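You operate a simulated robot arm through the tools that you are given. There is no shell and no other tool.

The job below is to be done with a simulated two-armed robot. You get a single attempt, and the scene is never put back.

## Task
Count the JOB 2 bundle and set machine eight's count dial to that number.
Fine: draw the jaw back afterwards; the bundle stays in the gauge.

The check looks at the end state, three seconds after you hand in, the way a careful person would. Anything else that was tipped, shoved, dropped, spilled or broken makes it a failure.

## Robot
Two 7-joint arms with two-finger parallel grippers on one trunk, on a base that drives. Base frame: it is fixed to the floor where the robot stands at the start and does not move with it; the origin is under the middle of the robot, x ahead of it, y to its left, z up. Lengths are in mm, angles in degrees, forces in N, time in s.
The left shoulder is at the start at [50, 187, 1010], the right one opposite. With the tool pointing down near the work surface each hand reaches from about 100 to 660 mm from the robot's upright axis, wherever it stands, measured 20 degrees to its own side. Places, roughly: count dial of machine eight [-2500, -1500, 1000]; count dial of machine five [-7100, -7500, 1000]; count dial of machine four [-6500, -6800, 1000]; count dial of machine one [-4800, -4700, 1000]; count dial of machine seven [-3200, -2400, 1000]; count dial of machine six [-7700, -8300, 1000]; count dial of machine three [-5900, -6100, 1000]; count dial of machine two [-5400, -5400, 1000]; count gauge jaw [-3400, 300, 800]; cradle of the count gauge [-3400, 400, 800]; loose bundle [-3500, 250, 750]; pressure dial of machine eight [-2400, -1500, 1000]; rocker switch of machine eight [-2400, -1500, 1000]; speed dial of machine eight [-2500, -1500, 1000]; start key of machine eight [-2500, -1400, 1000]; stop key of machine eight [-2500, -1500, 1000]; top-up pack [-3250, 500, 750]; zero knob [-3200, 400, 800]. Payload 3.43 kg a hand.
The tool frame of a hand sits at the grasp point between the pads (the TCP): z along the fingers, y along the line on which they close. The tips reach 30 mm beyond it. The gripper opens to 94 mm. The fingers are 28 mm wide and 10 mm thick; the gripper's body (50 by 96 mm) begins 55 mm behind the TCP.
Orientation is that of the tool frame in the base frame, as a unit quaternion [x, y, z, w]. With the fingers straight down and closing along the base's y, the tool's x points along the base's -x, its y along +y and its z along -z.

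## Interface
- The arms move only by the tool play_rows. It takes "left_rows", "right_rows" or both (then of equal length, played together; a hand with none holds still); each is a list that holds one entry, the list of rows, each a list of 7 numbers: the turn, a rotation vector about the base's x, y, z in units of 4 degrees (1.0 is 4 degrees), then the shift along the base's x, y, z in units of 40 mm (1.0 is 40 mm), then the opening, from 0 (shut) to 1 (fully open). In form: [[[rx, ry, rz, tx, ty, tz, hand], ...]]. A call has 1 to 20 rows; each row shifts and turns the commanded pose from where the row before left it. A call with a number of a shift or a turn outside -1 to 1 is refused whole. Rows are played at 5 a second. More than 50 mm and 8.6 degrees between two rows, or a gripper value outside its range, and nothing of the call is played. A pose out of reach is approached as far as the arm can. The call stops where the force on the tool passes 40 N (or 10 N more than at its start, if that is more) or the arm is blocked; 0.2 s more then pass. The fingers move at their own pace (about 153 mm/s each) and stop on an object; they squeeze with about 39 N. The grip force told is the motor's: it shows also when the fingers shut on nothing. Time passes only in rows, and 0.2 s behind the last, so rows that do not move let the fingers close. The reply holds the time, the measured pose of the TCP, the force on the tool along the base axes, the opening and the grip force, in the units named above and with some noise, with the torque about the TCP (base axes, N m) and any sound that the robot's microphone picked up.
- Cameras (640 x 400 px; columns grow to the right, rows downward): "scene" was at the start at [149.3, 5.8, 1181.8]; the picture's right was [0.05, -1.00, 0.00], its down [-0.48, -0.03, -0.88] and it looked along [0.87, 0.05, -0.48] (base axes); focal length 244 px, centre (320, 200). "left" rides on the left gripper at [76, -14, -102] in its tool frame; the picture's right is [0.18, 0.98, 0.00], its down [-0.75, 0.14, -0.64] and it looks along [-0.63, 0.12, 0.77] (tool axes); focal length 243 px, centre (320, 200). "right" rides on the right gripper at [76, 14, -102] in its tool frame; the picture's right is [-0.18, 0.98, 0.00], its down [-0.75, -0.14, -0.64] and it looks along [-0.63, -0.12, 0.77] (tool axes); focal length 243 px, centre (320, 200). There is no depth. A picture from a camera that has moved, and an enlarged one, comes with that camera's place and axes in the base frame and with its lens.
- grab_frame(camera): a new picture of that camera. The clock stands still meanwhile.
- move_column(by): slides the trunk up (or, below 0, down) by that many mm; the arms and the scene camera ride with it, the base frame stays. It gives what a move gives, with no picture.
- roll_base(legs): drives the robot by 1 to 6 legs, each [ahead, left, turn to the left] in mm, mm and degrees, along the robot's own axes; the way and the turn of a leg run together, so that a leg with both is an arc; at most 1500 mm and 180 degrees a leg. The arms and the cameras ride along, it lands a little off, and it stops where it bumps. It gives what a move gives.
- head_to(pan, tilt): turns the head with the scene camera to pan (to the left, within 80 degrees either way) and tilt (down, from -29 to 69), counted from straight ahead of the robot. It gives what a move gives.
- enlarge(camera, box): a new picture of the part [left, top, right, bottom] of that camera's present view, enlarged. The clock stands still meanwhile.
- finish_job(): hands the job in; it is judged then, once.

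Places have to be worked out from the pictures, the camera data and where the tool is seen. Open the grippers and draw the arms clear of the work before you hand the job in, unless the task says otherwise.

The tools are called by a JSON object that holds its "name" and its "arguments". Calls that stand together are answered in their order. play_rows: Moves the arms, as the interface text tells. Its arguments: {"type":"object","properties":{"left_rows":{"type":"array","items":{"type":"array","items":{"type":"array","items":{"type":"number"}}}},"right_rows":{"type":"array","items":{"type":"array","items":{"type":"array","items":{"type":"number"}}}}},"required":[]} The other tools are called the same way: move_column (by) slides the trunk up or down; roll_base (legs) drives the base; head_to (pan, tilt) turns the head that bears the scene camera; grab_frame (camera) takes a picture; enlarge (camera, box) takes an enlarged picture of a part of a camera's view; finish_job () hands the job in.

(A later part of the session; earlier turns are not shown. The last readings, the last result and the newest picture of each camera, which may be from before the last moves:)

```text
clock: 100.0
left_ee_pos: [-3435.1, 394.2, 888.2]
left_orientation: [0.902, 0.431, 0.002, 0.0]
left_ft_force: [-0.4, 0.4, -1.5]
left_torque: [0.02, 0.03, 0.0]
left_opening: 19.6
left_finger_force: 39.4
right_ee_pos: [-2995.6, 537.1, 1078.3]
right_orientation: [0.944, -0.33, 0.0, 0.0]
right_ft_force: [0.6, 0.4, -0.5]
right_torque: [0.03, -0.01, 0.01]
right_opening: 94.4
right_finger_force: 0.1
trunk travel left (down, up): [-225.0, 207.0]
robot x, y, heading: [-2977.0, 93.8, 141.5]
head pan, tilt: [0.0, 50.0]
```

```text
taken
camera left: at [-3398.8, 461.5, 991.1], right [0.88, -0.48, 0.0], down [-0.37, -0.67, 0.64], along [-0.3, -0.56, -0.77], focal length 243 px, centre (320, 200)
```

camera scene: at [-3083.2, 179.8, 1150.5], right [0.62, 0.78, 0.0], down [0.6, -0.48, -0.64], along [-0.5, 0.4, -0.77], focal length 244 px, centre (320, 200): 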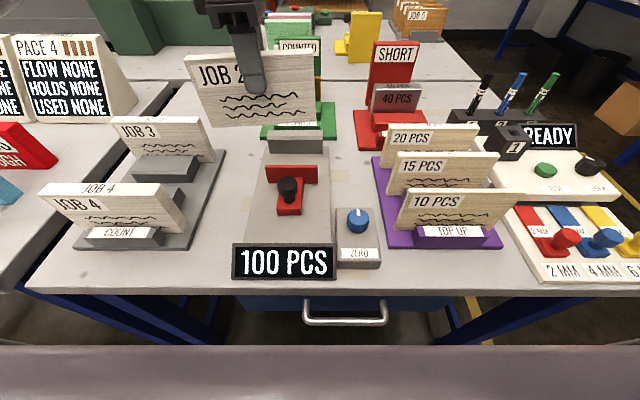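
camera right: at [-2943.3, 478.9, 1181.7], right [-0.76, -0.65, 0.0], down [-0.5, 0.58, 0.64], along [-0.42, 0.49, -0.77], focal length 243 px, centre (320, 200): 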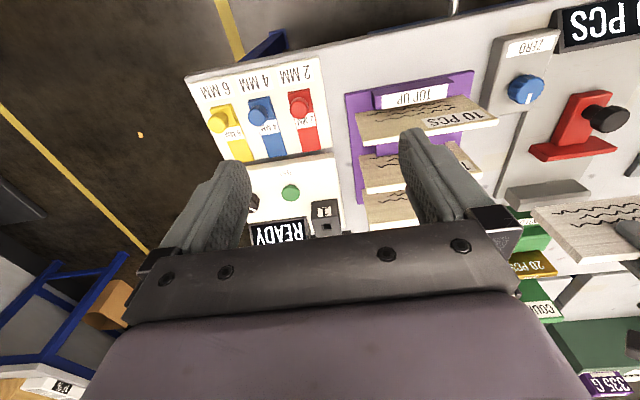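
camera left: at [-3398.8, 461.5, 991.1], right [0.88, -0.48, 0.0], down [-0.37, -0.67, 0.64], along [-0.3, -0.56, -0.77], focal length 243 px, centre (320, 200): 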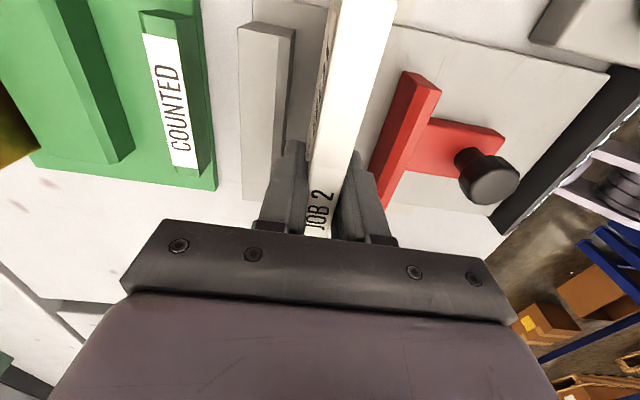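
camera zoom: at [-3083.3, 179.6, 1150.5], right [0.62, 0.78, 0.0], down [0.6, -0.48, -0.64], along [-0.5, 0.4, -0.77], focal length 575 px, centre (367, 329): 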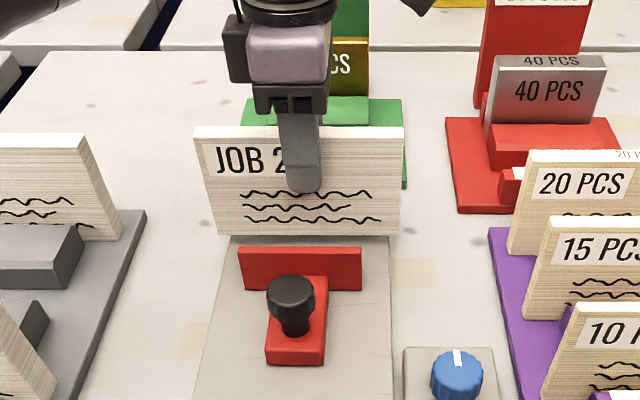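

All clear on both sides. I lower in 1.5–2 mm steps watching for contact.

{"name": "play_rows", "arguments": {"left_rows": [[[0, 0, 0, 0, 0, -0.05, 0], [0, 0, 0, 0, 0, -0.05, 0], [0, 0, 0, 0, 0, -0.05, 0], [0, 0, 0, 0, 0, 0, 0]]]}}

{"name": "play_rows", "arguments": {"left_rows": [[[0, 0, 0, 0, 0, -0.04, 0], [0, 0, 0, 0, 0, 0, 0]]]}}

{"name": "play_rows", "arguments": {"left_rows": [[[0, 0, 0, 0, 0, -0.04, 0], [0, 0, 0, 0, 0, 0, 0]]]}}

```text
clock: 101.0
left_ee_pos: [-3434.8, 392.8, 883.3]
left_orientation: [0.903, 0.43, 0.001, 0.001]
left_ft_force: [-0.4, 0.2, -0.9]
left_torque: [-0.01, 0.02, 0.0]
left_opening: 19.6
left_finger_force: 38.6
right_ee_pos: [-2994.9, 537.1, 1078.7]
right_orientation: [0.944, -0.33, 0.0, 0.0]
right_ft_force: [0.6, -1.2, 0.5]
right_torque: [0.01, 0.02, -0.01]
right_opening: 93.9
right_finger_force: 0.1
trunk travel left (down, up): [-225.0, 207.0]
robot x, y, heading: [-2976.6, 95.6, 141.4]
head pan, tilt: [0.0, 50.0]
```

```text
clock: 101.6
left_ee_pos: [-3433.1, 394.1, 881.9]
left_orientation: [0.902, 0.431, 0.002, 0.001]
left_ft_force: [1.2, -0.2, -0.6]
left_torque: [0.02, 0.03, -0.01]
left_opening: 19.7
left_finger_force: 38.9
right_ee_pos: [-2996.2, 536.6, 1078.3]
right_orientation: [0.944, -0.329, 0.0, 0.0]
right_ft_force: [0.3, -0.7, 0.0]
right_torque: [-0.01, -0.02, 0.02]
right_opening: 94.0
right_finger_force: 0.0
trunk travel left (down, up): [-225.0, 207.0]
robot x, y, heading: [-2975.4, 93.9, 141.6]
head pan, tilt: [0.0, 50.0]
```

```text
clock: 102.2
left_ee_pos: [-3435.8, 394.0, 883.0]
left_orientation: [0.903, 0.43, 0.001, 0.0]
left_ft_force: [0.4, 0.3, 0.1]
left_torque: [0.02, 0.0, -0.01]
left_opening: 19.8
left_finger_force: 39.1
right_ee_pos: [-2995.4, 538.0, 1078.3]
right_orientation: [0.944, -0.33, 0.0, 0.0]
right_ft_force: [0.9, 0.1, -0.3]
right_torque: [-0.03, 0.0, 0.02]
right_opening: 93.8
right_finger_force: 0.1
trunk travel left (down, up): [-225.0, 207.0]
robot x, y, heading: [-2977.6, 96.9, 141.4]
head pan, tilt: [0.0, 50.0]
```

No contact yet at about z 880. I continue in 2 mm steps.

{"name": "play_rows", "arguments": {"left_rows": [[[0, 0, 0, 0, 0, -0.05, 0], [0, 0, 0, 0, 0, 0, 0]]]}}

{"name": "play_rows", "arguments": {"left_rows": [[[0, 0, 0, 0, 0, -0.04, 0], [0, 0, 0, 0, 0, 0, 0]]]}}

{"name": "enlarge", "arguments": {"camera": "scene", "box": [200, 60, 400, 230]}}

```text
clock: 102.8
left_ee_pos: [-3434.8, 392.3, 879.2]
left_orientation: [0.903, 0.43, 0.002, 0.0]
left_ft_force: [0.3, -0.3, -1.0]
left_torque: [0.0, 0.03, 0.03]
left_opening: 19.6
left_finger_force: 39.1
right_ee_pos: [-2995.5, 537.1, 1077.8]
right_orientation: [0.944, -0.329, -0.001, 0.0]
right_ft_force: [-0.7, 1.0, 0.4]
right_torque: [0.0, 0.01, -0.01]
right_opening: 94.1
right_finger_force: 0.1
trunk travel left (down, up): [-225.0, 207.0]
robot x, y, heading: [-2975.3, 96.3, 141.5]
head pan, tilt: [0.0, 50.0]
```

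```text
clock: 103.4
left_ee_pos: [-3435.4, 393.5, 877.0]
left_orientation: [0.903, 0.43, 0.001, 0.0]
left_ft_force: [-0.7, 0.2, -2.1]
left_torque: [-0.02, 0.01, 0.02]
left_opening: 19.8
left_finger_force: 39.8
right_ee_pos: [-2996.0, 537.8, 1078.1]
right_orientation: [0.944, -0.33, 0.0, 0.001]
right_ft_force: [-0.1, -0.7, -0.5]
right_torque: [-0.02, 0.02, 0.0]
right_opening: 94.0
right_finger_force: 0.0
trunk travel left (down, up): [-225.0, 207.0]
robot x, y, heading: [-2977.7, 93.6, 141.3]
head pan, tilt: [0.0, 50.0]
```

```text
2.35 times, centred on (300, 145) of scene
camera zoom: at [-3083.3, 179.6, 1150.5], right [0.62, 0.78, 0.0], down [0.6, -0.48, -0.64], along [-0.5, 0.4, -0.77], focal length 575 px, centre (367, 329)
```

zoom: 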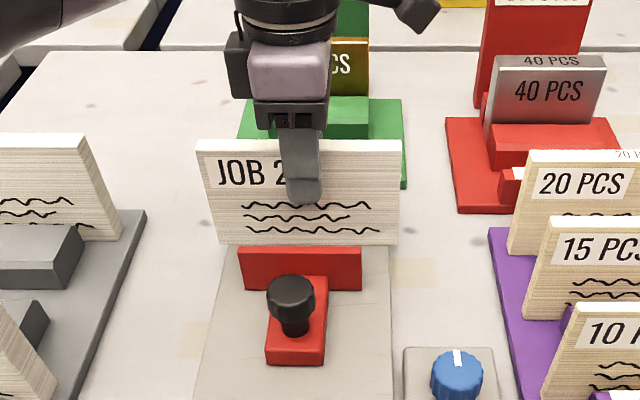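

Still no clear contact force; I continue down gently.

{"name": "play_rows", "arguments": {"left_rows": [[[0, 0, 0, 0, 0, -0.04, 0], [0, 0, 0, 0, 0, 0, 0]]]}}

{"name": "play_rows", "arguments": {"left_rows": [[[0, 0, 0, 0, 0, -0.04, 0], [0, 0, 0, 0, 0, 0, 0]]]}}

{"name": "play_rows", "arguments": {"left_rows": [[[0, 0, 0, 0, 0, -0.04, 0], [0, 0, 0, 0, 0, 0, 0]]]}}

```text
clock: 104.0
left_ee_pos: [-3434.3, 393.1, 877.7]
left_orientation: [0.902, 0.431, 0.001, 0.0]
left_ft_force: [-1.9, -0.5, 12.3]
left_torque: [-0.59, 0.63, -0.06]
left_opening: 19.9
left_finger_force: 38.3
right_ee_pos: [-2994.6, 536.2, 1079.9]
right_orientation: [0.944, -0.33, -0.001, 0.0]
right_ft_force: [0.2, 0.6, -0.6]
right_torque: [0.02, -0.03, 0.01]
right_opening: 94.0
right_finger_force: 0.0
trunk travel left (down, up): [-225.0, 207.0]
robot x, y, heading: [-2977.7, 94.8, 141.5]
head pan, tilt: [0.0, 50.0]
```

```text
clock: 104.6
left_ee_pos: [-3433.5, 392.7, 876.7]
left_orientation: [0.902, 0.431, 0.001, -0.003]
left_ft_force: [-2.7, -2.2, 28.0]
left_torque: [-0.44, 0.42, -0.1]
left_opening: 19.8
left_finger_force: 39.1
right_ee_pos: [-2994.3, 536.8, 1079.6]
right_orientation: [0.944, -0.33, -0.001, 0.0]
right_ft_force: [0.3, -0.1, 0.4]
right_torque: [-0.01, 0.0, 0.01]
right_opening: 93.8
right_finger_force: 0.1
trunk travel left (down, up): [-225.0, 207.0]
robot x, y, heading: [-2978.1, 92.4, 141.3]
head pan, tilt: [0.0, 50.0]
```

```text
clock: 105.2
left_ee_pos: [-3433.6, 393.4, 877.4]
left_orientation: [0.902, 0.431, 0.001, -0.004]
left_ft_force: [-2.6, -2.7, 32.2]
left_torque: [-0.21, 0.09, -0.03]
left_opening: 19.7
left_finger_force: 39.5
right_ee_pos: [-2992.5, 535.6, 1079.6]
right_orientation: [0.944, -0.33, -0.002, -0.001]
right_ft_force: [0.2, 0.3, 0.0]
right_torque: [-0.01, -0.02, -0.02]
right_opening: 94.1
right_finger_force: 0.1
trunk travel left (down, up): [-225.0, 207.0]
robot x, y, heading: [-2975.7, 95.9, 141.6]
head pan, tilt: [0.0, 50.0]
```

The bundle stands on the gauge base now (32 N down). I relieve the press to a few newtons before releasing.

{"name": "play_rows", "arguments": {"left_rows": [[[0, 0, 0, 0, 0, 0.08, 0], [0, 0, 0, 0, 0, 0, 0]]]}}

{"name": "grab_frame", "arguments": {"camera": "left"}}

{"name": "enlarge", "arguments": {"camera": "scene", "box": [200, 60, 400, 230]}}

```text
clock: 105.8
left_ee_pos: [-3435.4, 392.8, 877.6]
left_orientation: [0.903, 0.43, 0.001, 0.0]
left_ft_force: [-3.3, 0.9, 19.2]
left_torque: [0.57, -0.22, -0.01]
left_opening: 20.2
left_finger_force: 39.2
right_ee_pos: [-2994.5, 535.9, 1078.4]
right_orientation: [0.944, -0.33, -0.001, 0.0]
right_ft_force: [0.6, -0.7, -0.6]
right_torque: [0.0, -0.02, 0.0]
right_opening: 93.9
right_finger_force: 0.1
trunk travel left (down, up): [-225.0, 207.0]
robot x, y, heading: [-2975.1, 92.7, 141.5]
head pan, tilt: [0.0, 50.0]
```

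```text
taken
camera left: at [-3398.3, 460.3, 979.2], right [0.88, -0.48, 0.0], down [-0.36, -0.68, 0.64], along [-0.31, -0.56, -0.77], focal length 243 px, centre (320, 200)
```

left: 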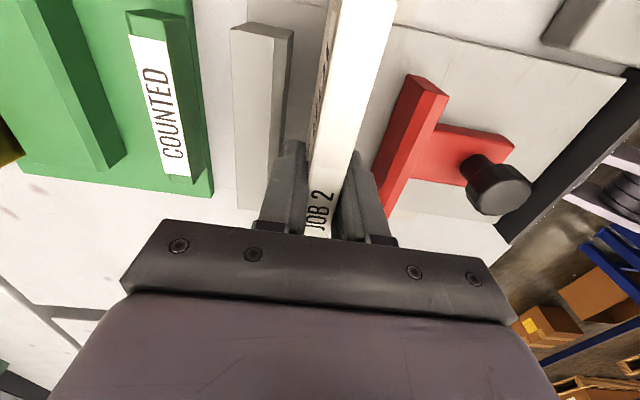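

```text
2.35 times, centred on (300, 145) of scene
camera zoom: at [-3082.3, 178.8, 1150.6], right [0.62, 0.78, 0.0], down [0.6, -0.48, -0.64], along [-0.5, 0.4, -0.77], focal length 575 px, centre (367, 329)
```

zoom: 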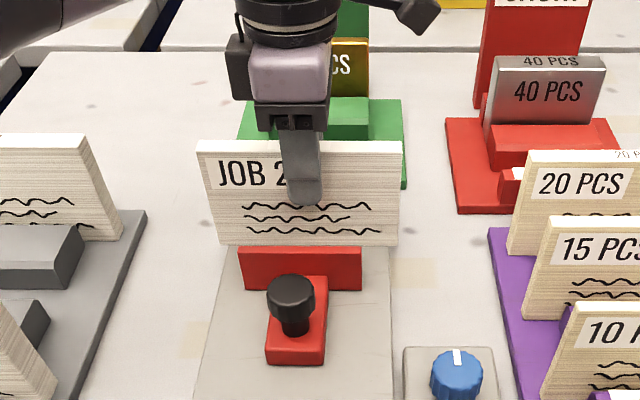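

I relieve the rest of the force.

{"name": "play_rows", "arguments": {"left_rows": [[[0, 0, 0, 0, 0, 0.06, 0], [0, 0, 0, 0, 0, 0, 0]]]}}

```text
clock: 106.4
left_ee_pos: [-3434.3, 392.9, 876.8]
left_orientation: [0.903, 0.431, 0.001, 0.001]
left_ft_force: [-1.3, 1.7, 5.1]
left_torque: [0.44, -0.19, 0.18]
left_opening: 19.9
left_finger_force: 38.9
right_ee_pos: [-2995.1, 537.7, 1078.8]
right_orientation: [0.944, -0.329, -0.001, 0.0]
right_ft_force: [0.2, -0.5, 0.1]
right_torque: [0.01, -0.03, 0.0]
right_opening: 93.8
right_finger_force: 0.0
trunk travel left (down, up): [-225.0, 207.0]
robot x, y, heading: [-2976.4, 94.7, 141.5]
head pan, tilt: [0.0, 50.0]
```

Only 5 N now. I open just a little (to about 30 mm) and check that the bundle stands.

{"name": "play_rows", "arguments": {"left_rows": [[[0, 0, 0, 0, 0, 0, 0.24], [0, 0, 0, 0, 0, 0, 0.27], [0, 0, 0, 0, 0, 0, 0.32], [0, 0, 0, 0, 0, 0, 0.32]]]}}

{"name": "grab_frame", "arguments": {"camera": "left"}}

{"name": "enlarge", "arguments": {"camera": "scene", "box": [200, 60, 400, 230]}}

```text
clock: 107.4
left_ee_pos: [-3434.1, 393.3, 879.1]
left_orientation: [0.902, 0.431, 0.001, 0.0]
left_ft_force: [-0.7, 0.1, -0.3]
left_torque: [0.03, 0.01, 0.0]
left_opening: 30.2
left_finger_force: 0.0
right_ee_pos: [-2995.2, 537.3, 1078.9]
right_orientation: [0.944, -0.33, -0.001, 0.001]
right_ft_force: [0.5, 0.4, -0.2]
right_torque: [0.01, 0.02, 0.02]
right_opening: 94.2
right_finger_force: 0.0
trunk travel left (down, up): [-225.0, 207.0]
robot x, y, heading: [-2979.1, 96.4, 141.2]
head pan, tilt: [0.0, 50.0]
```

```text
taken
camera left: at [-3398.8, 460.8, 980.4], right [0.88, -0.48, 0.0], down [-0.37, -0.67, 0.64], along [-0.3, -0.56, -0.77], focal length 243 px, centre (320, 200)
```

left: 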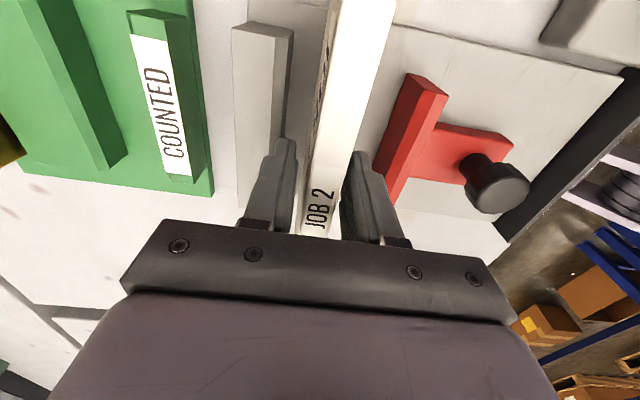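

```text
2.35 times, centred on (300, 145) of scene
camera zoom: at [-3083.2, 179.6, 1150.5], right [0.62, 0.78, 0.0], down [0.6, -0.48, -0.64], along [-0.5, 0.4, -0.77], focal length 575 px, centre (367, 329)
```

zoom: 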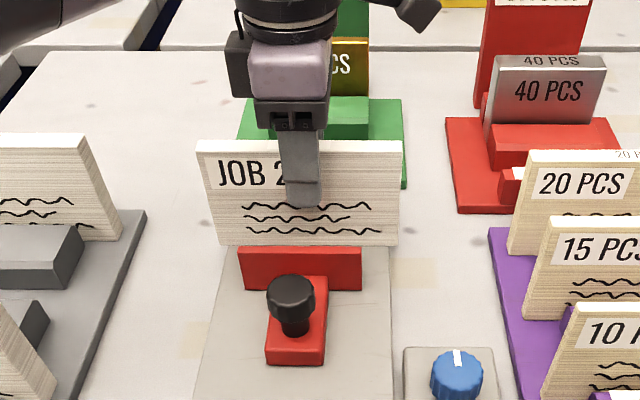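

JOB 2 stands in the gauge. I lift the left hand straight up and move it away to the left.

{"name": "play_rows", "arguments": {"left_rows": [[[0, 0, 0, 0, 0, 0.2, 0.32], [0, 0, 0, 0, 0, 0.4, 0.32], [0, 0, 0, 0, 0, 0.8, 0.32], [0, 0, 0, 0, 0, 0.9, 0.32], [0, 0, 0, 0, 0, 0.9, 0.32], [0, 0, 0, -0.1375, -0.874, 0, 0.4], [0, 0, 0, -0.1375, -0.874, 0, 0.5], [0, 0, 0, -0.1375, -0.874, 0, 0.6], [0, 0, 0, -0.1375, -0.874, 0, 0.8], [0, 0, 0, -0.1375, -0.874, 0, 1], [0, 0, 0, -0.1375, -0.874, 0, 1], [0, 0, 0, -0.1375, -0.874, 0, 1], [0, 0, 0, -0.1375, -0.874, 0, 1]]]}}

{"name": "grab_frame", "arguments": {"camera": "scene"}}

```text
clock: 110.2
left_ee_pos: [-3482.4, 113.9, 1010.9]
left_orientation: [0.902, 0.431, 0.001, 0.0]
left_ft_force: [0.4, 0.3, -0.6]
left_torque: [0.0, 0.03, 0.01]
left_opening: 94.2
left_finger_force: 0.1
right_ee_pos: [-2994.3, 536.5, 1078.0]
right_orientation: [0.944, -0.33, 0.0, -0.001]
right_ft_force: [0.0, 0.0, 1.1]
right_torque: [-0.01, 0.01, 0.01]
right_opening: 94.0
right_finger_force: 0.1
trunk travel left (down, up): [-225.0, 207.0]
robot x, y, heading: [-2975.9, 92.4, 141.4]
head pan, tilt: [0.0, 50.0]
```

```text
taken
camera scene: at [-3083.2, 179.3, 1150.5], right [0.62, 0.78, 0.0], down [0.6, -0.48, -0.64], along [-0.5, 0.4, -0.77], focal length 244 px, centre (320, 200)
```

scene: 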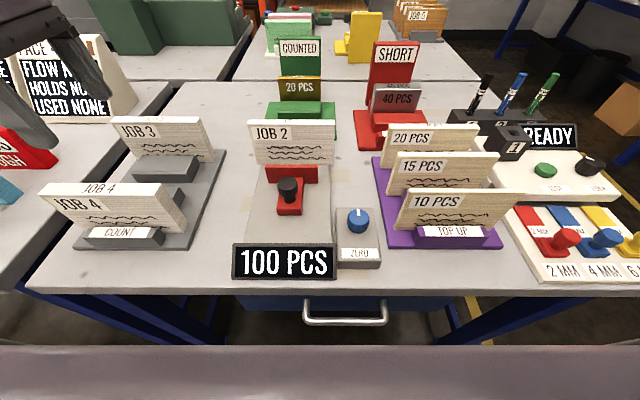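

JOB 2 stands upright in the slot. Now the right hand returns above the jaw's block at (-3339, 312).

{"name": "play_rows", "arguments": {"right_rows": [[[0, 0, 0, -0.783, -0.51, 0, 1], [0, 0, 0, -0.783, -0.51, 0, 1], [0, 0, 0, -0.783, -0.51, 0, 1], [0, 0, 0, -0.783, -0.51, 0, 1], [0, 0, 0, -0.783, -0.51, 0, 1], [0, 0, 0, -0.783, -0.51, 0, 1], [0, 0, 0, -0.783, -0.51, 0, 1], [0, 0, 0, -0.783, -0.51, 0, 1], [0, 0, 0, -0.783, -0.51, 0, 1], [0, 0, 0, -0.783, -0.51, 0, 1], [0, 0, 0, -0.783, -0.51, 0, 1], [0, 0, 0, 0, 0, -0.9, 1], [0, 0, 0, 0, 0, -0.9, 1], [0, 0, 0, 0, 0, -0.9, 1], [0, 0, 0, 0, 0, -0.9, 1], [0, 0, 0, 0, 0, -0.9, 1], [0, 0, 0, 0, 0, 0, 1]]]}}

{"name": "grab_frame", "arguments": {"camera": "right"}}

{"name": "grab_frame", "arguments": {"camera": "scene"}}

```text
clock: 113.8
left_ee_pos: [-3480.4, 114.2, 1010.1]
left_orientation: [0.903, 0.43, 0.001, 0.0]
left_ft_force: [0.4, -0.1, 0.5]
left_torque: [-0.01, 0.04, -0.02]
left_opening: 94.0
left_finger_force: 0.0
right_ee_pos: [-3339.3, 312.3, 896.6]
right_orientation: [0.944, -0.331, -0.001, 0.0]
right_ft_force: [0.2, 0.1, -0.6]
right_torque: [0.0, 0.02, 0.04]
right_opening: 94.0
right_finger_force: 0.0
trunk travel left (down, up): [-225.0, 207.0]
robot x, y, heading: [-2977.0, 91.6, 141.4]
head pan, tilt: [0.0, 50.0]
```

```text
taken
camera right: at [-3288.3, 253.1, 1000.7], right [-0.76, -0.65, 0.0], down [-0.5, 0.58, 0.64], along [-0.42, 0.49, -0.77], focal length 243 px, centre (320, 200)
```

right: 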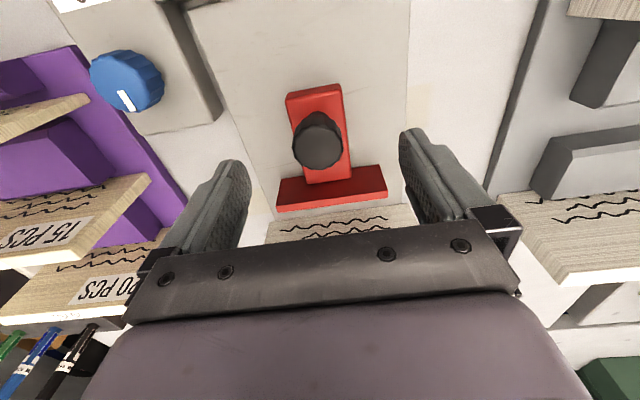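

```text
taken
camera scene: at [-3083.2, 179.6, 1150.5], right [0.62, 0.78, 0.0], down [0.6, -0.48, -0.64], along [-0.5, 0.4, -0.77], focal length 244 px, centre (320, 200)
```

scene: 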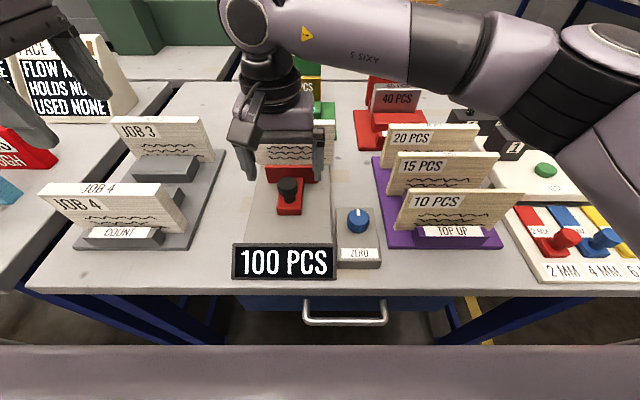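

Aligned as before. I descend to z ≈ 843 and grip the jaw block.

{"name": "play_rows", "arguments": {"right_rows": [[[0, 0, 0, 0, 0, -0.5, 1], [0, 0, 0, 0, 0, -0.5, 1], [0, 0, 0, 0, 0, -0.34, 1], [0, 0, 0, 0, 0, 0, 0.6], [0, 0, 0, 0, 0, 0, 0.4], [0, 0, 0, 0, 0, 0, 0], [0, 0, 0, 0, 0, 0, 0]]]}}

{"name": "play_rows", "arguments": {"right_rows": [[[0, 0, 0, -0.193, 0.159, 0, 0], [0, 0, 0, -0.193, 0.159, 0, 0], [0, 0, 0, -0.193, 0.159, 0, 0], [0, 0, 0, 0, 0, 0, 0]]]}}

{"name": "grab_frame", "arguments": {"camera": "scene"}}

{"name": "grab_frame", "arguments": {"camera": "left"}}

```text
clock: 115.4
left_ee_pos: [-3481.7, 113.8, 1010.3]
left_orientation: [0.903, 0.43, 0.001, 0.0]
left_ft_force: [0.1, -0.2, 0.1]
left_torque: [-0.03, -0.02, 0.0]
left_opening: 94.4
left_finger_force: 0.0
right_ee_pos: [-3340.3, 311.7, 841.7]
right_orientation: [0.944, -0.331, 0.0, 0.0]
right_ft_force: [0.8, -1.9, -3.3]
right_torque: [0.07, 0.51, -0.6]
right_opening: 43.9
right_finger_force: 44.8
trunk travel left (down, up): [-225.0, 207.0]
robot x, y, heading: [-2980.9, 93.8, 141.6]
head pan, tilt: [0.0, 50.0]
```

```text
clock: 116.4
left_ee_pos: [-3481.7, 114.0, 1009.3]
left_orientation: [0.903, 0.43, 0.001, 0.001]
left_ft_force: [1.0, 0.8, 0.7]
left_torque: [0.0, 0.01, -0.01]
left_opening: 94.1
left_finger_force: 0.1
right_ee_pos: [-3362.7, 332.1, 842.0]
right_orientation: [0.944, -0.331, 0.0, 0.001]
right_ft_force: [-4.1, -6.7, -13.9]
right_torque: [0.29, 0.47, -1.32]
right_opening: 43.8
right_finger_force: 44.9
trunk travel left (down, up): [-225.0, 207.0]
robot x, y, heading: [-2978.9, 94.1, 141.5]
head pan, tilt: [0.0, 50.0]
```

```text
taken
camera scene: at [-3084.4, 179.5, 1150.3], right [0.62, 0.78, 0.0], down [0.6, -0.48, -0.64], along [-0.5, 0.4, -0.77], focal length 244 px, centre (320, 200)
```

scene: 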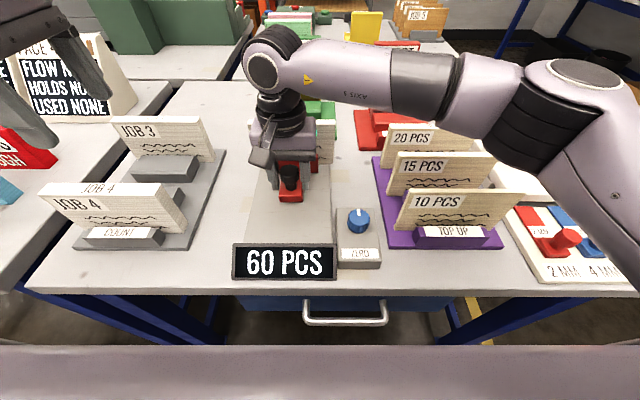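

```text
taken
camera left: at [-3446.1, 182.3, 1111.1], right [0.88, -0.48, 0.0], down [-0.37, -0.67, 0.64], along [-0.3, -0.56, -0.77], focal length 243 px, centre (320, 200)
```

left: 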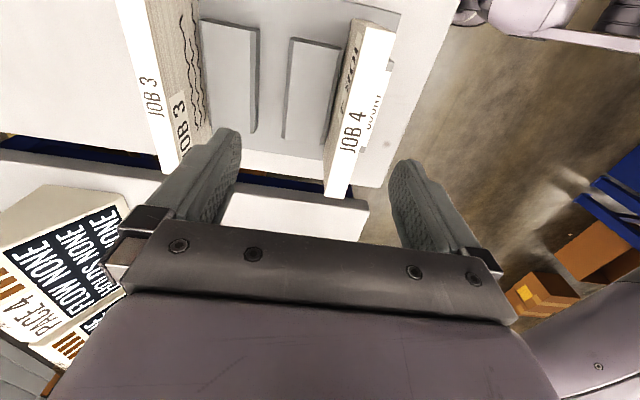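

60 PCS after 30 mm. I go on gently: 2 rows of 5 mm, then check the bundle.

{"name": "play_rows", "arguments": {"right_rows": [[[0, 0, 0, -0.096, 0.08, 0, 0], [0, 0, 0, -0.096, 0.08, 0, 0], [0, 0, 0, 0, 0, 0, 0]]]}}

{"name": "enlarge", "arguments": {"camera": "scene", "box": [200, 90, 400, 290]}}

{"name": "grab_frame", "arguments": {"camera": "right"}}

```text
clock: 117.2
left_ee_pos: [-3482.5, 115.1, 1009.7]
left_orientation: [0.902, 0.431, 0.002, 0.001]
left_ft_force: [-1.1, 0.7, -0.3]
left_torque: [0.02, 0.01, 0.04]
left_opening: 93.8
left_finger_force: 0.0
right_ee_pos: [-3372.0, 337.5, 842.1]
right_orientation: [0.944, -0.33, 0.0, 0.0]
right_ft_force: [-9.0, -12.3, -21.7]
right_torque: [0.11, 0.83, -1.25]
right_opening: 43.6
right_finger_force: 44.9
trunk travel left (down, up): [-225.0, 207.0]
robot x, y, heading: [-2977.9, 96.1, 141.2]
head pan, tilt: [0.0, 50.0]
```

```text
2.00 times, centred on (300, 190) of scene
camera zoom: at [-3085.0, 179.3, 1150.2], right [0.62, 0.78, 0.0], down [0.6, -0.48, -0.64], along [-0.5, 0.4, -0.77], focal length 488 px, centre (360, 220)
```

zoom: 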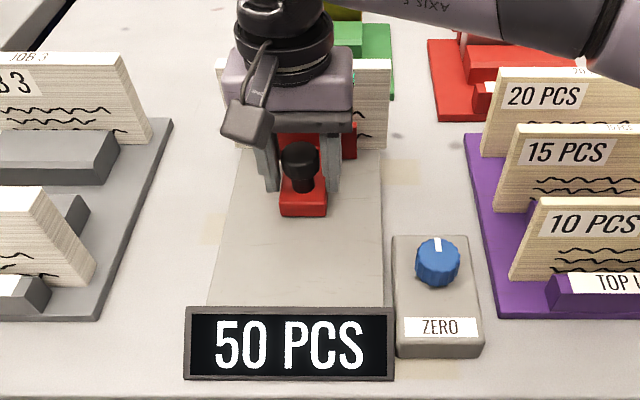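

```text
taken
camera right: at [-3319.1, 279.9, 945.9], right [-0.76, -0.65, 0.0], down [-0.5, 0.58, 0.64], along [-0.42, 0.48, -0.77], focal length 243 px, centre (320, 200)
```

right: 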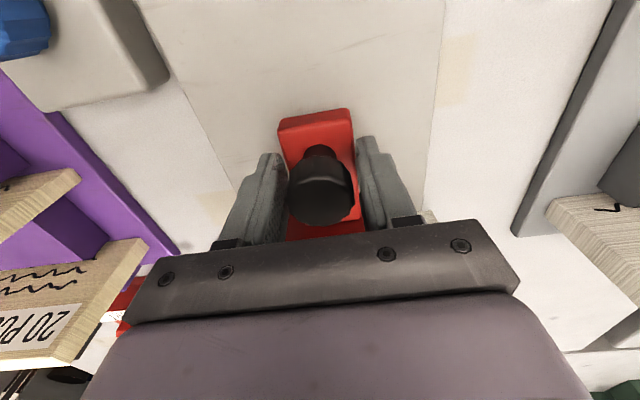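

50 PCS; the rail pulls the hand a bit down and left, so I correct 1.5 mm while I go on.

{"name": "play_rows", "arguments": {"right_rows": [[[0, 0, 0, -0.112, 0.06, -0.03, 0], [0, 0, 0, -0.112, 0.06, -0.03, 0], [0, 0, 0, 0, 0, 0, 0]]]}}

{"name": "enlarge", "arguments": {"camera": "scene", "box": [200, 90, 400, 290]}}

```text
clock: 118.0
left_ee_pos: [-3480.6, 114.8, 1009.8]
left_orientation: [0.903, 0.431, 0.001, 0.001]
left_ft_force: [0.1, -0.2, -0.1]
left_torque: [0.0, -0.04, -0.01]
left_opening: 94.0
left_finger_force: 0.1
right_ee_pos: [-3378.9, 344.3, 842.3]
right_orientation: [0.944, -0.331, 0.0, -0.001]
right_ft_force: [-0.4, -3.6, -7.1]
right_torque: [-0.96, -0.9, -0.57]
right_opening: 43.7
right_finger_force: 45.0
trunk travel left (down, up): [-225.0, 207.0]
robot x, y, heading: [-2979.5, 96.4, 141.6]
head pan, tilt: [0.0, 50.0]
```

```text
2.00 times, centred on (300, 190) of scene
camera zoom: at [-3083.7, 179.8, 1150.5], right [0.62, 0.78, 0.0], down [0.6, -0.48, -0.64], along [-0.5, 0.4, -0.77], focal length 488 px, centre (360, 220)
```

zoom: 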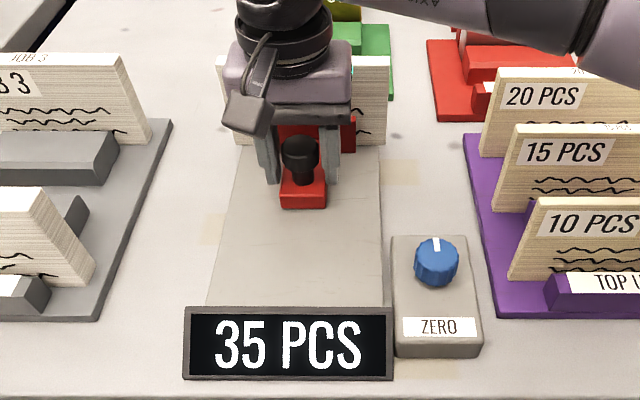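

35 PCS and moving freely. I advance in 2.5 mm steps until the force shows the bundle pressed on the anvil.

{"name": "play_rows", "arguments": {"right_rows": [[[0, 0, 0, -0.048, 0.04, 0, 0], [0, 0, 0, -0.048, 0.04, 0, 0], [0, 0, 0, 0, 0, 0, 0]]]}}

{"name": "enlarge", "arguments": {"camera": "scene", "box": [200, 90, 400, 290]}}

```text
clock: 118.8
left_ee_pos: [-3481.4, 114.9, 1009.9]
left_orientation: [0.903, 0.431, 0.0, 0.0]
left_ft_force: [0.5, -0.4, -0.3]
left_torque: [0.0, 0.03, 0.0]
left_opening: 93.8
left_finger_force: 0.1
right_ee_pos: [-3382.6, 348.3, 842.9]
right_orientation: [0.944, -0.331, -0.001, -0.001]
right_ft_force: [2.8, 2.3, 6.4]
right_torque: [-0.91, -0.97, -0.65]
right_opening: 43.4
right_finger_force: 44.7
trunk travel left (down, up): [-225.0, 207.0]
robot x, y, heading: [-2976.3, 96.0, 141.4]
head pan, tilt: [0.0, 50.0]
```

```text
2.00 times, centred on (300, 190) of scene
camera zoom: at [-3082.8, 179.6, 1150.7], right [0.62, 0.78, 0.0], down [0.6, -0.48, -0.64], along [-0.5, 0.4, -0.77], focal length 488 px, centre (360, 220)
```

zoom: 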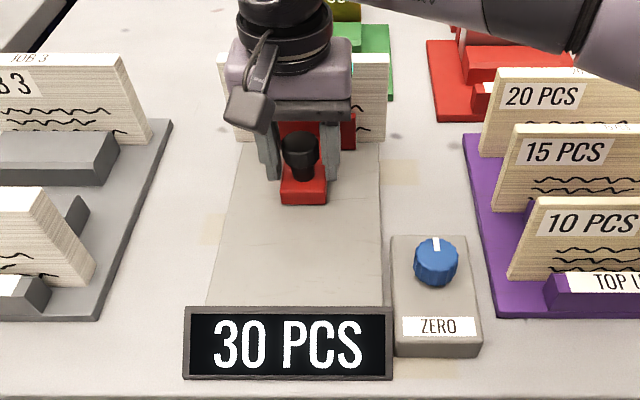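

30 PCS, with no clamping force yet. Two more millimetre steps.

{"name": "play_rows", "arguments": {"right_rows": [[[0, 0, 0, -0.04, 0.033, 0, 0], [0, 0, 0, 0, 0, 0, 0]]]}}

{"name": "play_rows", "arguments": {"right_rows": [[[0, 0, 0, -0.04, 0.033, 0, 0], [0, 0, 0, 0, 0, 0, 0]]]}}

{"name": "enlarge", "arguments": {"camera": "scene", "box": [200, 90, 400, 290]}}

```text
clock: 119.4
left_ee_pos: [-3480.2, 116.3, 1011.2]
left_orientation: [0.902, 0.431, 0.0, -0.001]
left_ft_force: [-0.4, 0.5, -0.5]
left_torque: [0.0, 0.03, -0.01]
left_opening: 94.0
left_finger_force: 0.0
right_ee_pos: [-3383.6, 348.2, 842.3]
right_orientation: [0.944, -0.33, -0.002, 0.0]
right_ft_force: [3.0, 2.2, 13.2]
right_torque: [-0.45, -0.82, -0.96]
right_opening: 43.9
right_finger_force: 44.4
trunk travel left (down, up): [-225.0, 207.0]
robot x, y, heading: [-2978.9, 92.8, 141.7]
head pan, tilt: [0.0, 50.0]
```

```text
clock: 120.0
left_ee_pos: [-3480.9, 115.1, 1010.9]
left_orientation: [0.902, 0.431, 0.001, 0.001]
left_ft_force: [-0.4, -0.7, 0.8]
left_torque: [-0.02, -0.01, -0.02]
left_opening: 93.7
left_finger_force: 0.1
right_ee_pos: [-3386.5, 351.1, 841.9]
right_orientation: [0.944, -0.331, -0.002, 0.0]
right_ft_force: [4.9, 4.8, 14.7]
right_torque: [-0.13, -0.41, -1.07]
right_opening: 43.9
right_finger_force: 44.8
trunk travel left (down, up): [-225.0, 207.0]
robot x, y, heading: [-2978.4, 98.1, 141.7]
head pan, tilt: [0.0, 50.0]
```

```text
2.00 times, centred on (300, 190) of scene
camera zoom: at [-3082.1, 179.5, 1150.7], right [0.62, 0.78, 0.0], down [0.6, -0.48, -0.64], along [-0.5, 0.4, -0.77], focal length 488 px, centre (360, 220)
```

zoom: 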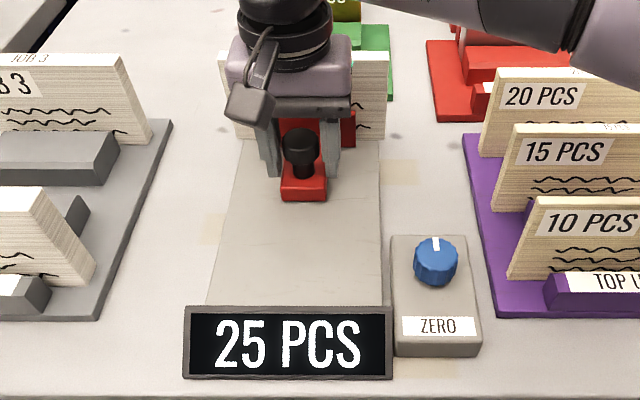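

25 PCS and still no clamping force. I take a closer look at the bundle beside the gripper before I push further.

{"name": "enlarge", "arguments": {"camera": "scene", "box": [260, 95, 340, 175]}}

{"name": "grab_frame", "arguments": {"camera": "right"}}

```text
5.00 times, centred on (300, 135) of scene
camera zoom: at [-3082.1, 179.5, 1150.7], right [0.62, 0.78, 0.0], down [0.6, -0.48, -0.64], along [-0.5, 0.4, -0.77], focal length 1221 px, centre (420, 525)
```

zoom: 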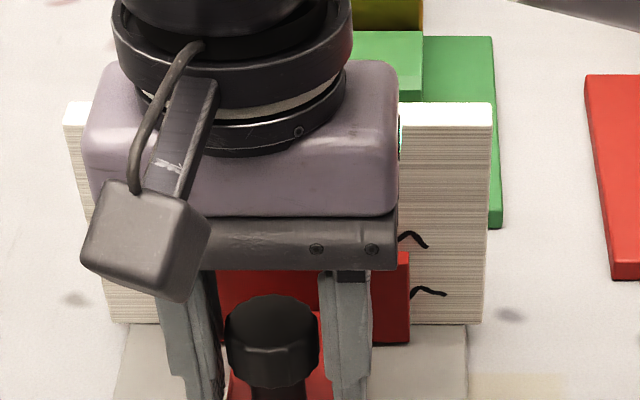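

```text
taken
camera right: at [-3333.8, 291.6, 945.6], right [-0.76, -0.65, 0.0], down [-0.5, 0.58, 0.64], along [-0.42, 0.49, -0.76], focal length 243 px, centre (320, 200)
```

right: 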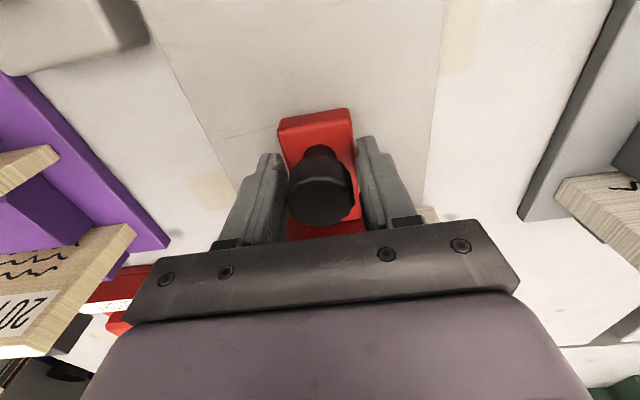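

The bundle is upright and in line with the jaw. I press on in 2 mm steps.

{"name": "play_rows", "arguments": {"right_rows": [[[0, 0, 0, -0.04, 0.033, 0, 0], [0, 0, 0, 0, 0, 0, 0]]]}}

{"name": "play_rows", "arguments": {"right_rows": [[[0, 0, 0, -0.04, 0.033, 0, 0], [0, 0, 0, 0, 0, 0, 0]]]}}

{"name": "enlarge", "arguments": {"camera": "scene", "box": [200, 90, 400, 290]}}

```text
clock: 120.6
left_ee_pos: [-3480.0, 114.6, 1011.1]
left_orientation: [0.902, 0.431, -0.001, -0.001]
left_ft_force: [-0.5, 0.1, 1.3]
left_torque: [0.01, -0.01, -0.04]
left_opening: 94.1
left_finger_force: 0.0
right_ee_pos: [-3388.0, 351.2, 841.6]
right_orientation: [0.944, -0.33, -0.002, -0.001]
right_ft_force: [4.3, 4.6, 15.8]
right_torque: [0.42, -0.01, -1.21]
right_opening: 44.0
right_finger_force: 45.6
trunk travel left (down, up): [-225.0, 207.0]
robot x, y, heading: [-2978.6, 94.7, 141.6]
head pan, tilt: [0.0, 50.0]
```

```text
clock: 121.2
left_ee_pos: [-3479.0, 114.3, 1010.0]
left_orientation: [0.903, 0.43, 0.0, 0.0]
left_ft_force: [0.1, -0.6, -0.1]
left_torque: [0.07, -0.01, 0.0]
left_opening: 93.9
left_finger_force: 0.0
right_ee_pos: [-3389.2, 353.4, 842.9]
right_orientation: [0.944, -0.331, -0.001, -0.001]
right_ft_force: [4.7, 4.8, 12.3]
right_torque: [0.74, 0.61, -1.07]
right_opening: 43.6
right_finger_force: 44.8
trunk travel left (down, up): [-225.0, 207.0]
robot x, y, heading: [-2977.6, 91.6, 141.5]
head pan, tilt: [0.0, 50.0]
```

```text
2.00 times, centred on (300, 190) of scene
camera zoom: at [-3082.0, 179.4, 1150.6], right [0.62, 0.78, 0.0], down [0.6, -0.48, -0.64], along [-0.5, 0.4, -0.77], focal length 488 px, centre (360, 220)
```

zoom: 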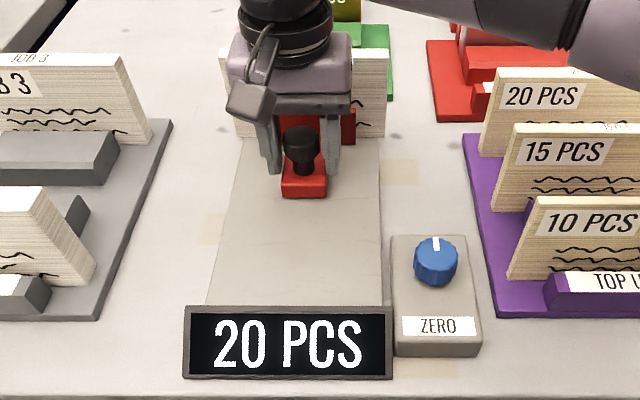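

20 PCS and still no force; odd for a 20 mm bundle. I look closely at the bundle's state now.

{"name": "enlarge", "arguments": {"camera": "scene", "box": [260, 95, 340, 175]}}

{"name": "grab_frame", "arguments": {"camera": "scene"}}

```text
5.00 times, centred on (300, 135) of scene
camera zoom: at [-3082.0, 179.4, 1150.6], right [0.62, 0.78, 0.0], down [0.6, -0.48, -0.64], along [-0.5, 0.4, -0.77], focal length 1221 px, centre (420, 525)
```

zoom: 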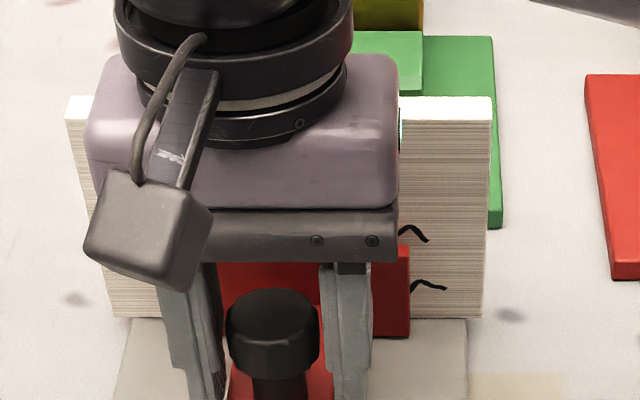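

```text
taken
camera scene: at [-3082.0, 179.4, 1150.6], right [0.62, 0.78, 0.0], down [0.6, -0.48, -0.64], along [-0.5, 0.4, -0.77], focal length 244 px, centre (320, 200)
```

scene: 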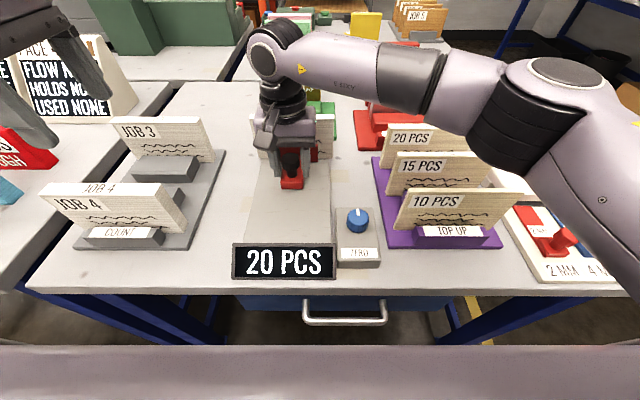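

The bundle is still sliding back (its bottom edge moved ~4 mm), so it hasn't met the anvil yet. I continue in 2 mm steps until the force comes.

{"name": "play_rows", "arguments": {"right_rows": [[[0, 0, 0, -0.04, 0.033, 0, 0], [0, 0, 0, 0, 0, 0, 0]]]}}

{"name": "play_rows", "arguments": {"right_rows": [[[0, 0, 0, -0.04, 0.033, 0, 0], [0, 0, 0, 0, 0, 0, 0]]]}}

{"name": "enlarge", "arguments": {"camera": "scene", "box": [200, 90, 400, 290]}}

{"name": "enlarge", "arguments": {"camera": "scene", "box": [260, 95, 340, 175]}}

```text
clock: 121.8
left_ee_pos: [-3480.5, 113.9, 1011.8]
left_orientation: [0.903, 0.43, -0.001, -0.001]
left_ft_force: [-0.3, 0.1, -0.3]
left_torque: [0.01, -0.04, 0.02]
left_opening: 93.9
left_finger_force: 0.1
right_ee_pos: [-3389.2, 352.7, 842.5]
right_orientation: [0.944, -0.329, 0.0, -0.001]
right_ft_force: [15.9, -1.2, 12.4]
right_torque: [0.79, -0.16, -1.51]
right_opening: 43.9
right_finger_force: 45.2
trunk travel left (down, up): [-225.0, 207.0]
robot x, y, heading: [-2976.7, 96.3, 141.4]
head pan, tilt: [0.0, 50.0]
```

```text
clock: 122.4
left_ee_pos: [-3479.1, 114.8, 1011.7]
left_orientation: [0.903, 0.43, -0.001, -0.001]
left_ft_force: [0.0, -0.9, -0.2]
left_torque: [-0.01, -0.02, 0.0]
left_opening: 93.7
left_finger_force: 0.1
right_ee_pos: [-3390.6, 352.8, 842.1]
right_orientation: [0.944, -0.329, 0.003, 0.0]
right_ft_force: [27.9, -7.7, 1.9]
right_torque: [-0.04, -0.12, -1.36]
right_opening: 43.7
right_finger_force: 45.4
trunk travel left (down, up): [-225.0, 207.0]
robot x, y, heading: [-2974.3, 91.6, 141.6]
head pan, tilt: [0.0, 50.0]
```

```text
2.00 times, centred on (300, 190) of scene
camera zoom: at [-3080.8, 178.9, 1150.7], right [0.62, 0.78, 0.0], down [0.6, -0.48, -0.64], along [-0.5, 0.4, -0.76], focal length 488 px, centre (360, 220)
```

zoom: 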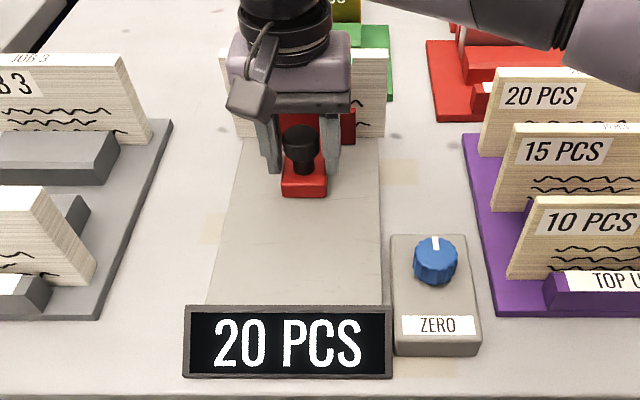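

```text
5.00 times, centred on (300, 135) of scene
camera zoom: at [-3080.8, 178.9, 1150.7], right [0.62, 0.78, 0.0], down [0.6, -0.48, -0.64], along [-0.5, 0.4, -0.76], focal length 1221 px, centre (420, 525)
```

zoom: 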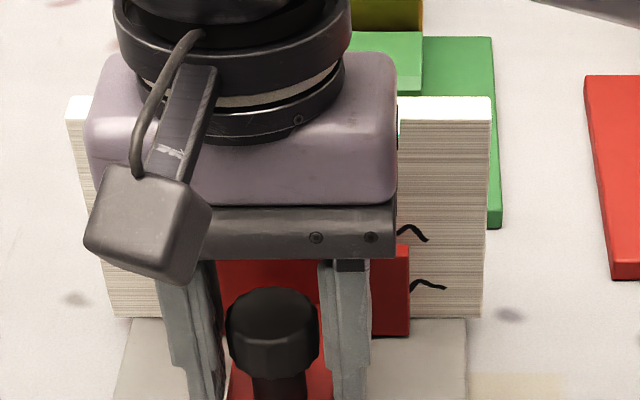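

The bundle is now clamped (≈27 N) and the display shows 20 PCS, against 5 PCS when closed empty. To be sure of the +5 offset I compare with the labelled top-up packs' thickness and look at plate and anvil closely.

{"name": "enlarge", "arguments": {"camera": "scene", "box": [370, 120, 510, 250]}}

{"name": "enlarge", "arguments": {"camera": "scene", "box": [30, 110, 230, 250]}}

{"name": "grab_frame", "arguments": {"camera": "right"}}

```text
3.08 times, centred on (440, 185) of scene
camera zoom: at [-3080.8, 178.9, 1150.7], right [0.62, 0.78, 0.0], down [0.6, -0.48, -0.64], along [-0.5, 0.4, -0.76], focal length 751 px, centre (-49, 246)
```

zoom: 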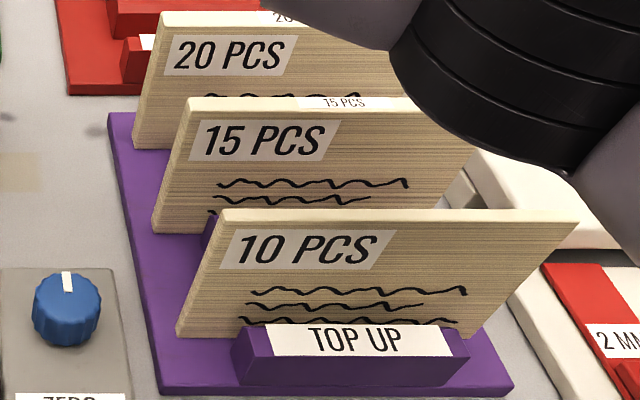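

```text
2.86 times, centred on (130, 180) of scene
camera zoom: at [-3080.8, 178.9, 1150.7], right [0.62, 0.78, 0.0], down [0.6, -0.48, -0.64], along [-0.5, 0.4, -0.76], focal length 698 px, centre (863, 257)
```

zoom: 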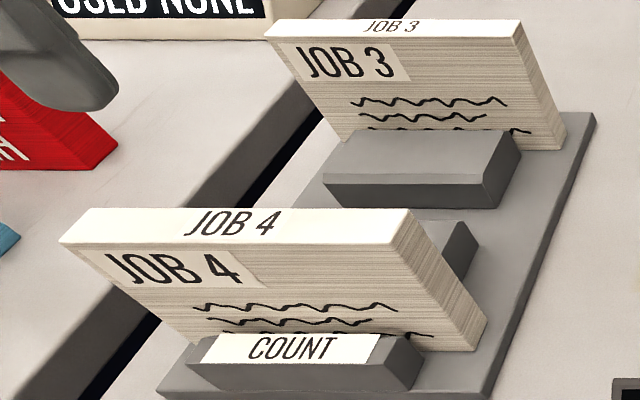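

```text
taken
camera right: at [-3338.2, 294.9, 946.1], right [-0.75, -0.66, 0.0], down [-0.51, 0.58, 0.64], along [-0.42, 0.48, -0.77], focal length 243 px, centre (320, 200)
```

right: 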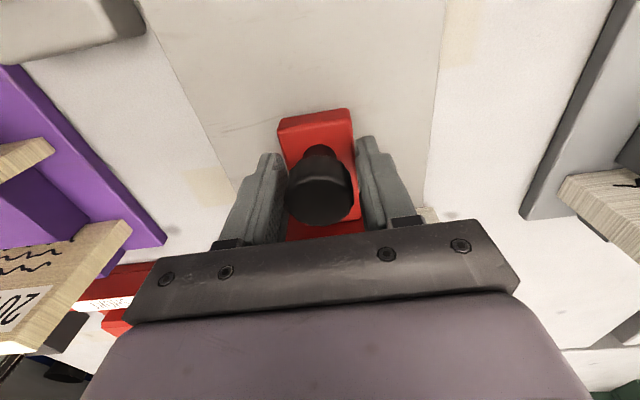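

Rough pack thicknesses suggest ~0.75–0.8 mm per piece. I zoom tighter to measure JOB 2 against the labelled packs precisely.

{"name": "enlarge", "arguments": {"camera": "scene", "box": [308, 108, 332, 123]}}

{"name": "enlarge", "arguments": {"camera": "scene", "box": [400, 116, 424, 131]}}

{"name": "enlarge", "arguments": {"camera": "scene", "box": [404, 145, 428, 160]}}

{"name": "enlarge", "arguments": {"camera": "scene", "box": [410, 180, 434, 195]}}

{"name": "enlarge", "arguments": {"camera": "scene", "box": [258, 108, 282, 123]}}

```text
16.00 times, centred on (320, 116) of scene
camera zoom: at [-3080.8, 178.9, 1150.7], right [0.62, 0.78, 0.0], down [0.6, -0.48, -0.64], along [-0.5, 0.4, -0.76], focal length 3908 px, centre (320, 1552)
```

zoom: 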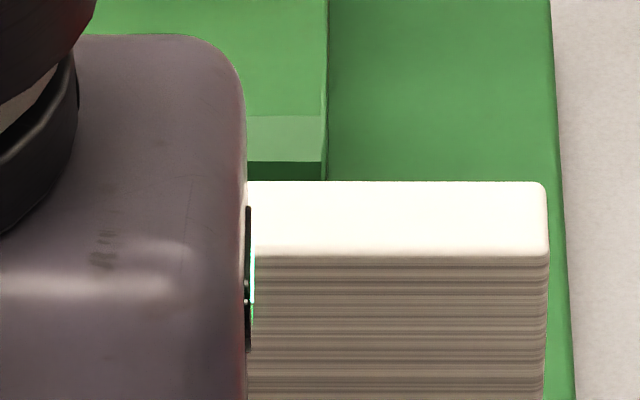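

```text
16.00 times, centred on (412, 124) of scene
camera zoom: at [-3080.8, 178.9, 1150.7], right [0.62, 0.78, 0.0], down [0.6, -0.48, -0.64], along [-0.5, 0.4, -0.76], focal length 3908 px, centre (-1152, 1424)
```

zoom: 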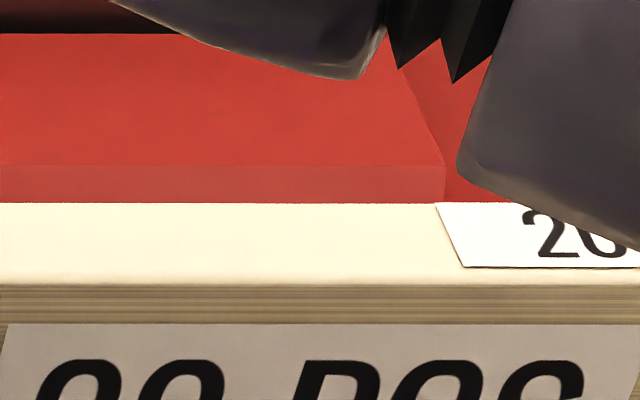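

```text
16.00 times, centred on (416, 152) of scene
camera zoom: at [-3080.8, 178.9, 1150.7], right [0.62, 0.78, 0.0], down [0.6, -0.48, -0.64], along [-0.5, 0.4, -0.76], focal length 3908 px, centre (-1216, 960)
```

zoom: 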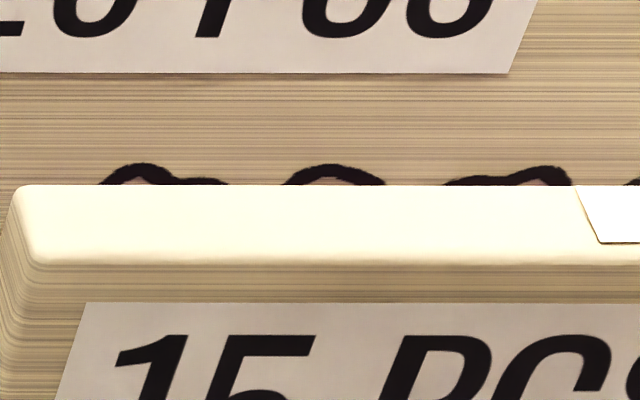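

```text
16.00 times, centred on (422, 188) of scene
camera zoom: at [-3080.8, 178.9, 1150.7], right [0.62, 0.78, 0.0], down [0.6, -0.48, -0.64], along [-0.5, 0.4, -0.76], focal length 3908 px, centre (-1312, 400)
```

zoom: 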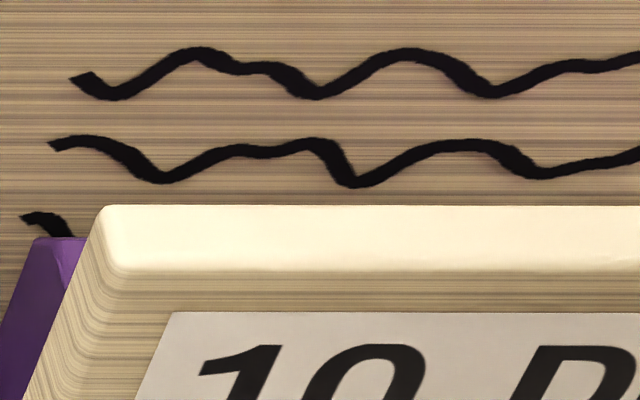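

```text
16.00 times, centred on (270, 116) of scene
camera zoom: at [-3080.8, 178.9, 1150.7], right [0.62, 0.78, 0.0], down [0.6, -0.48, -0.64], along [-0.5, 0.4, -0.76], focal length 3908 px, centre (1120, 1552)
```

zoom: 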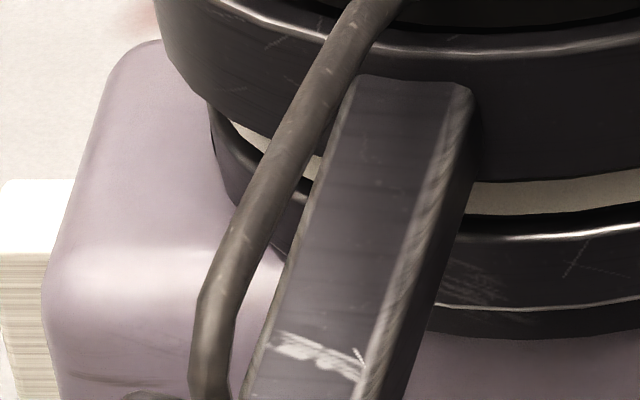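

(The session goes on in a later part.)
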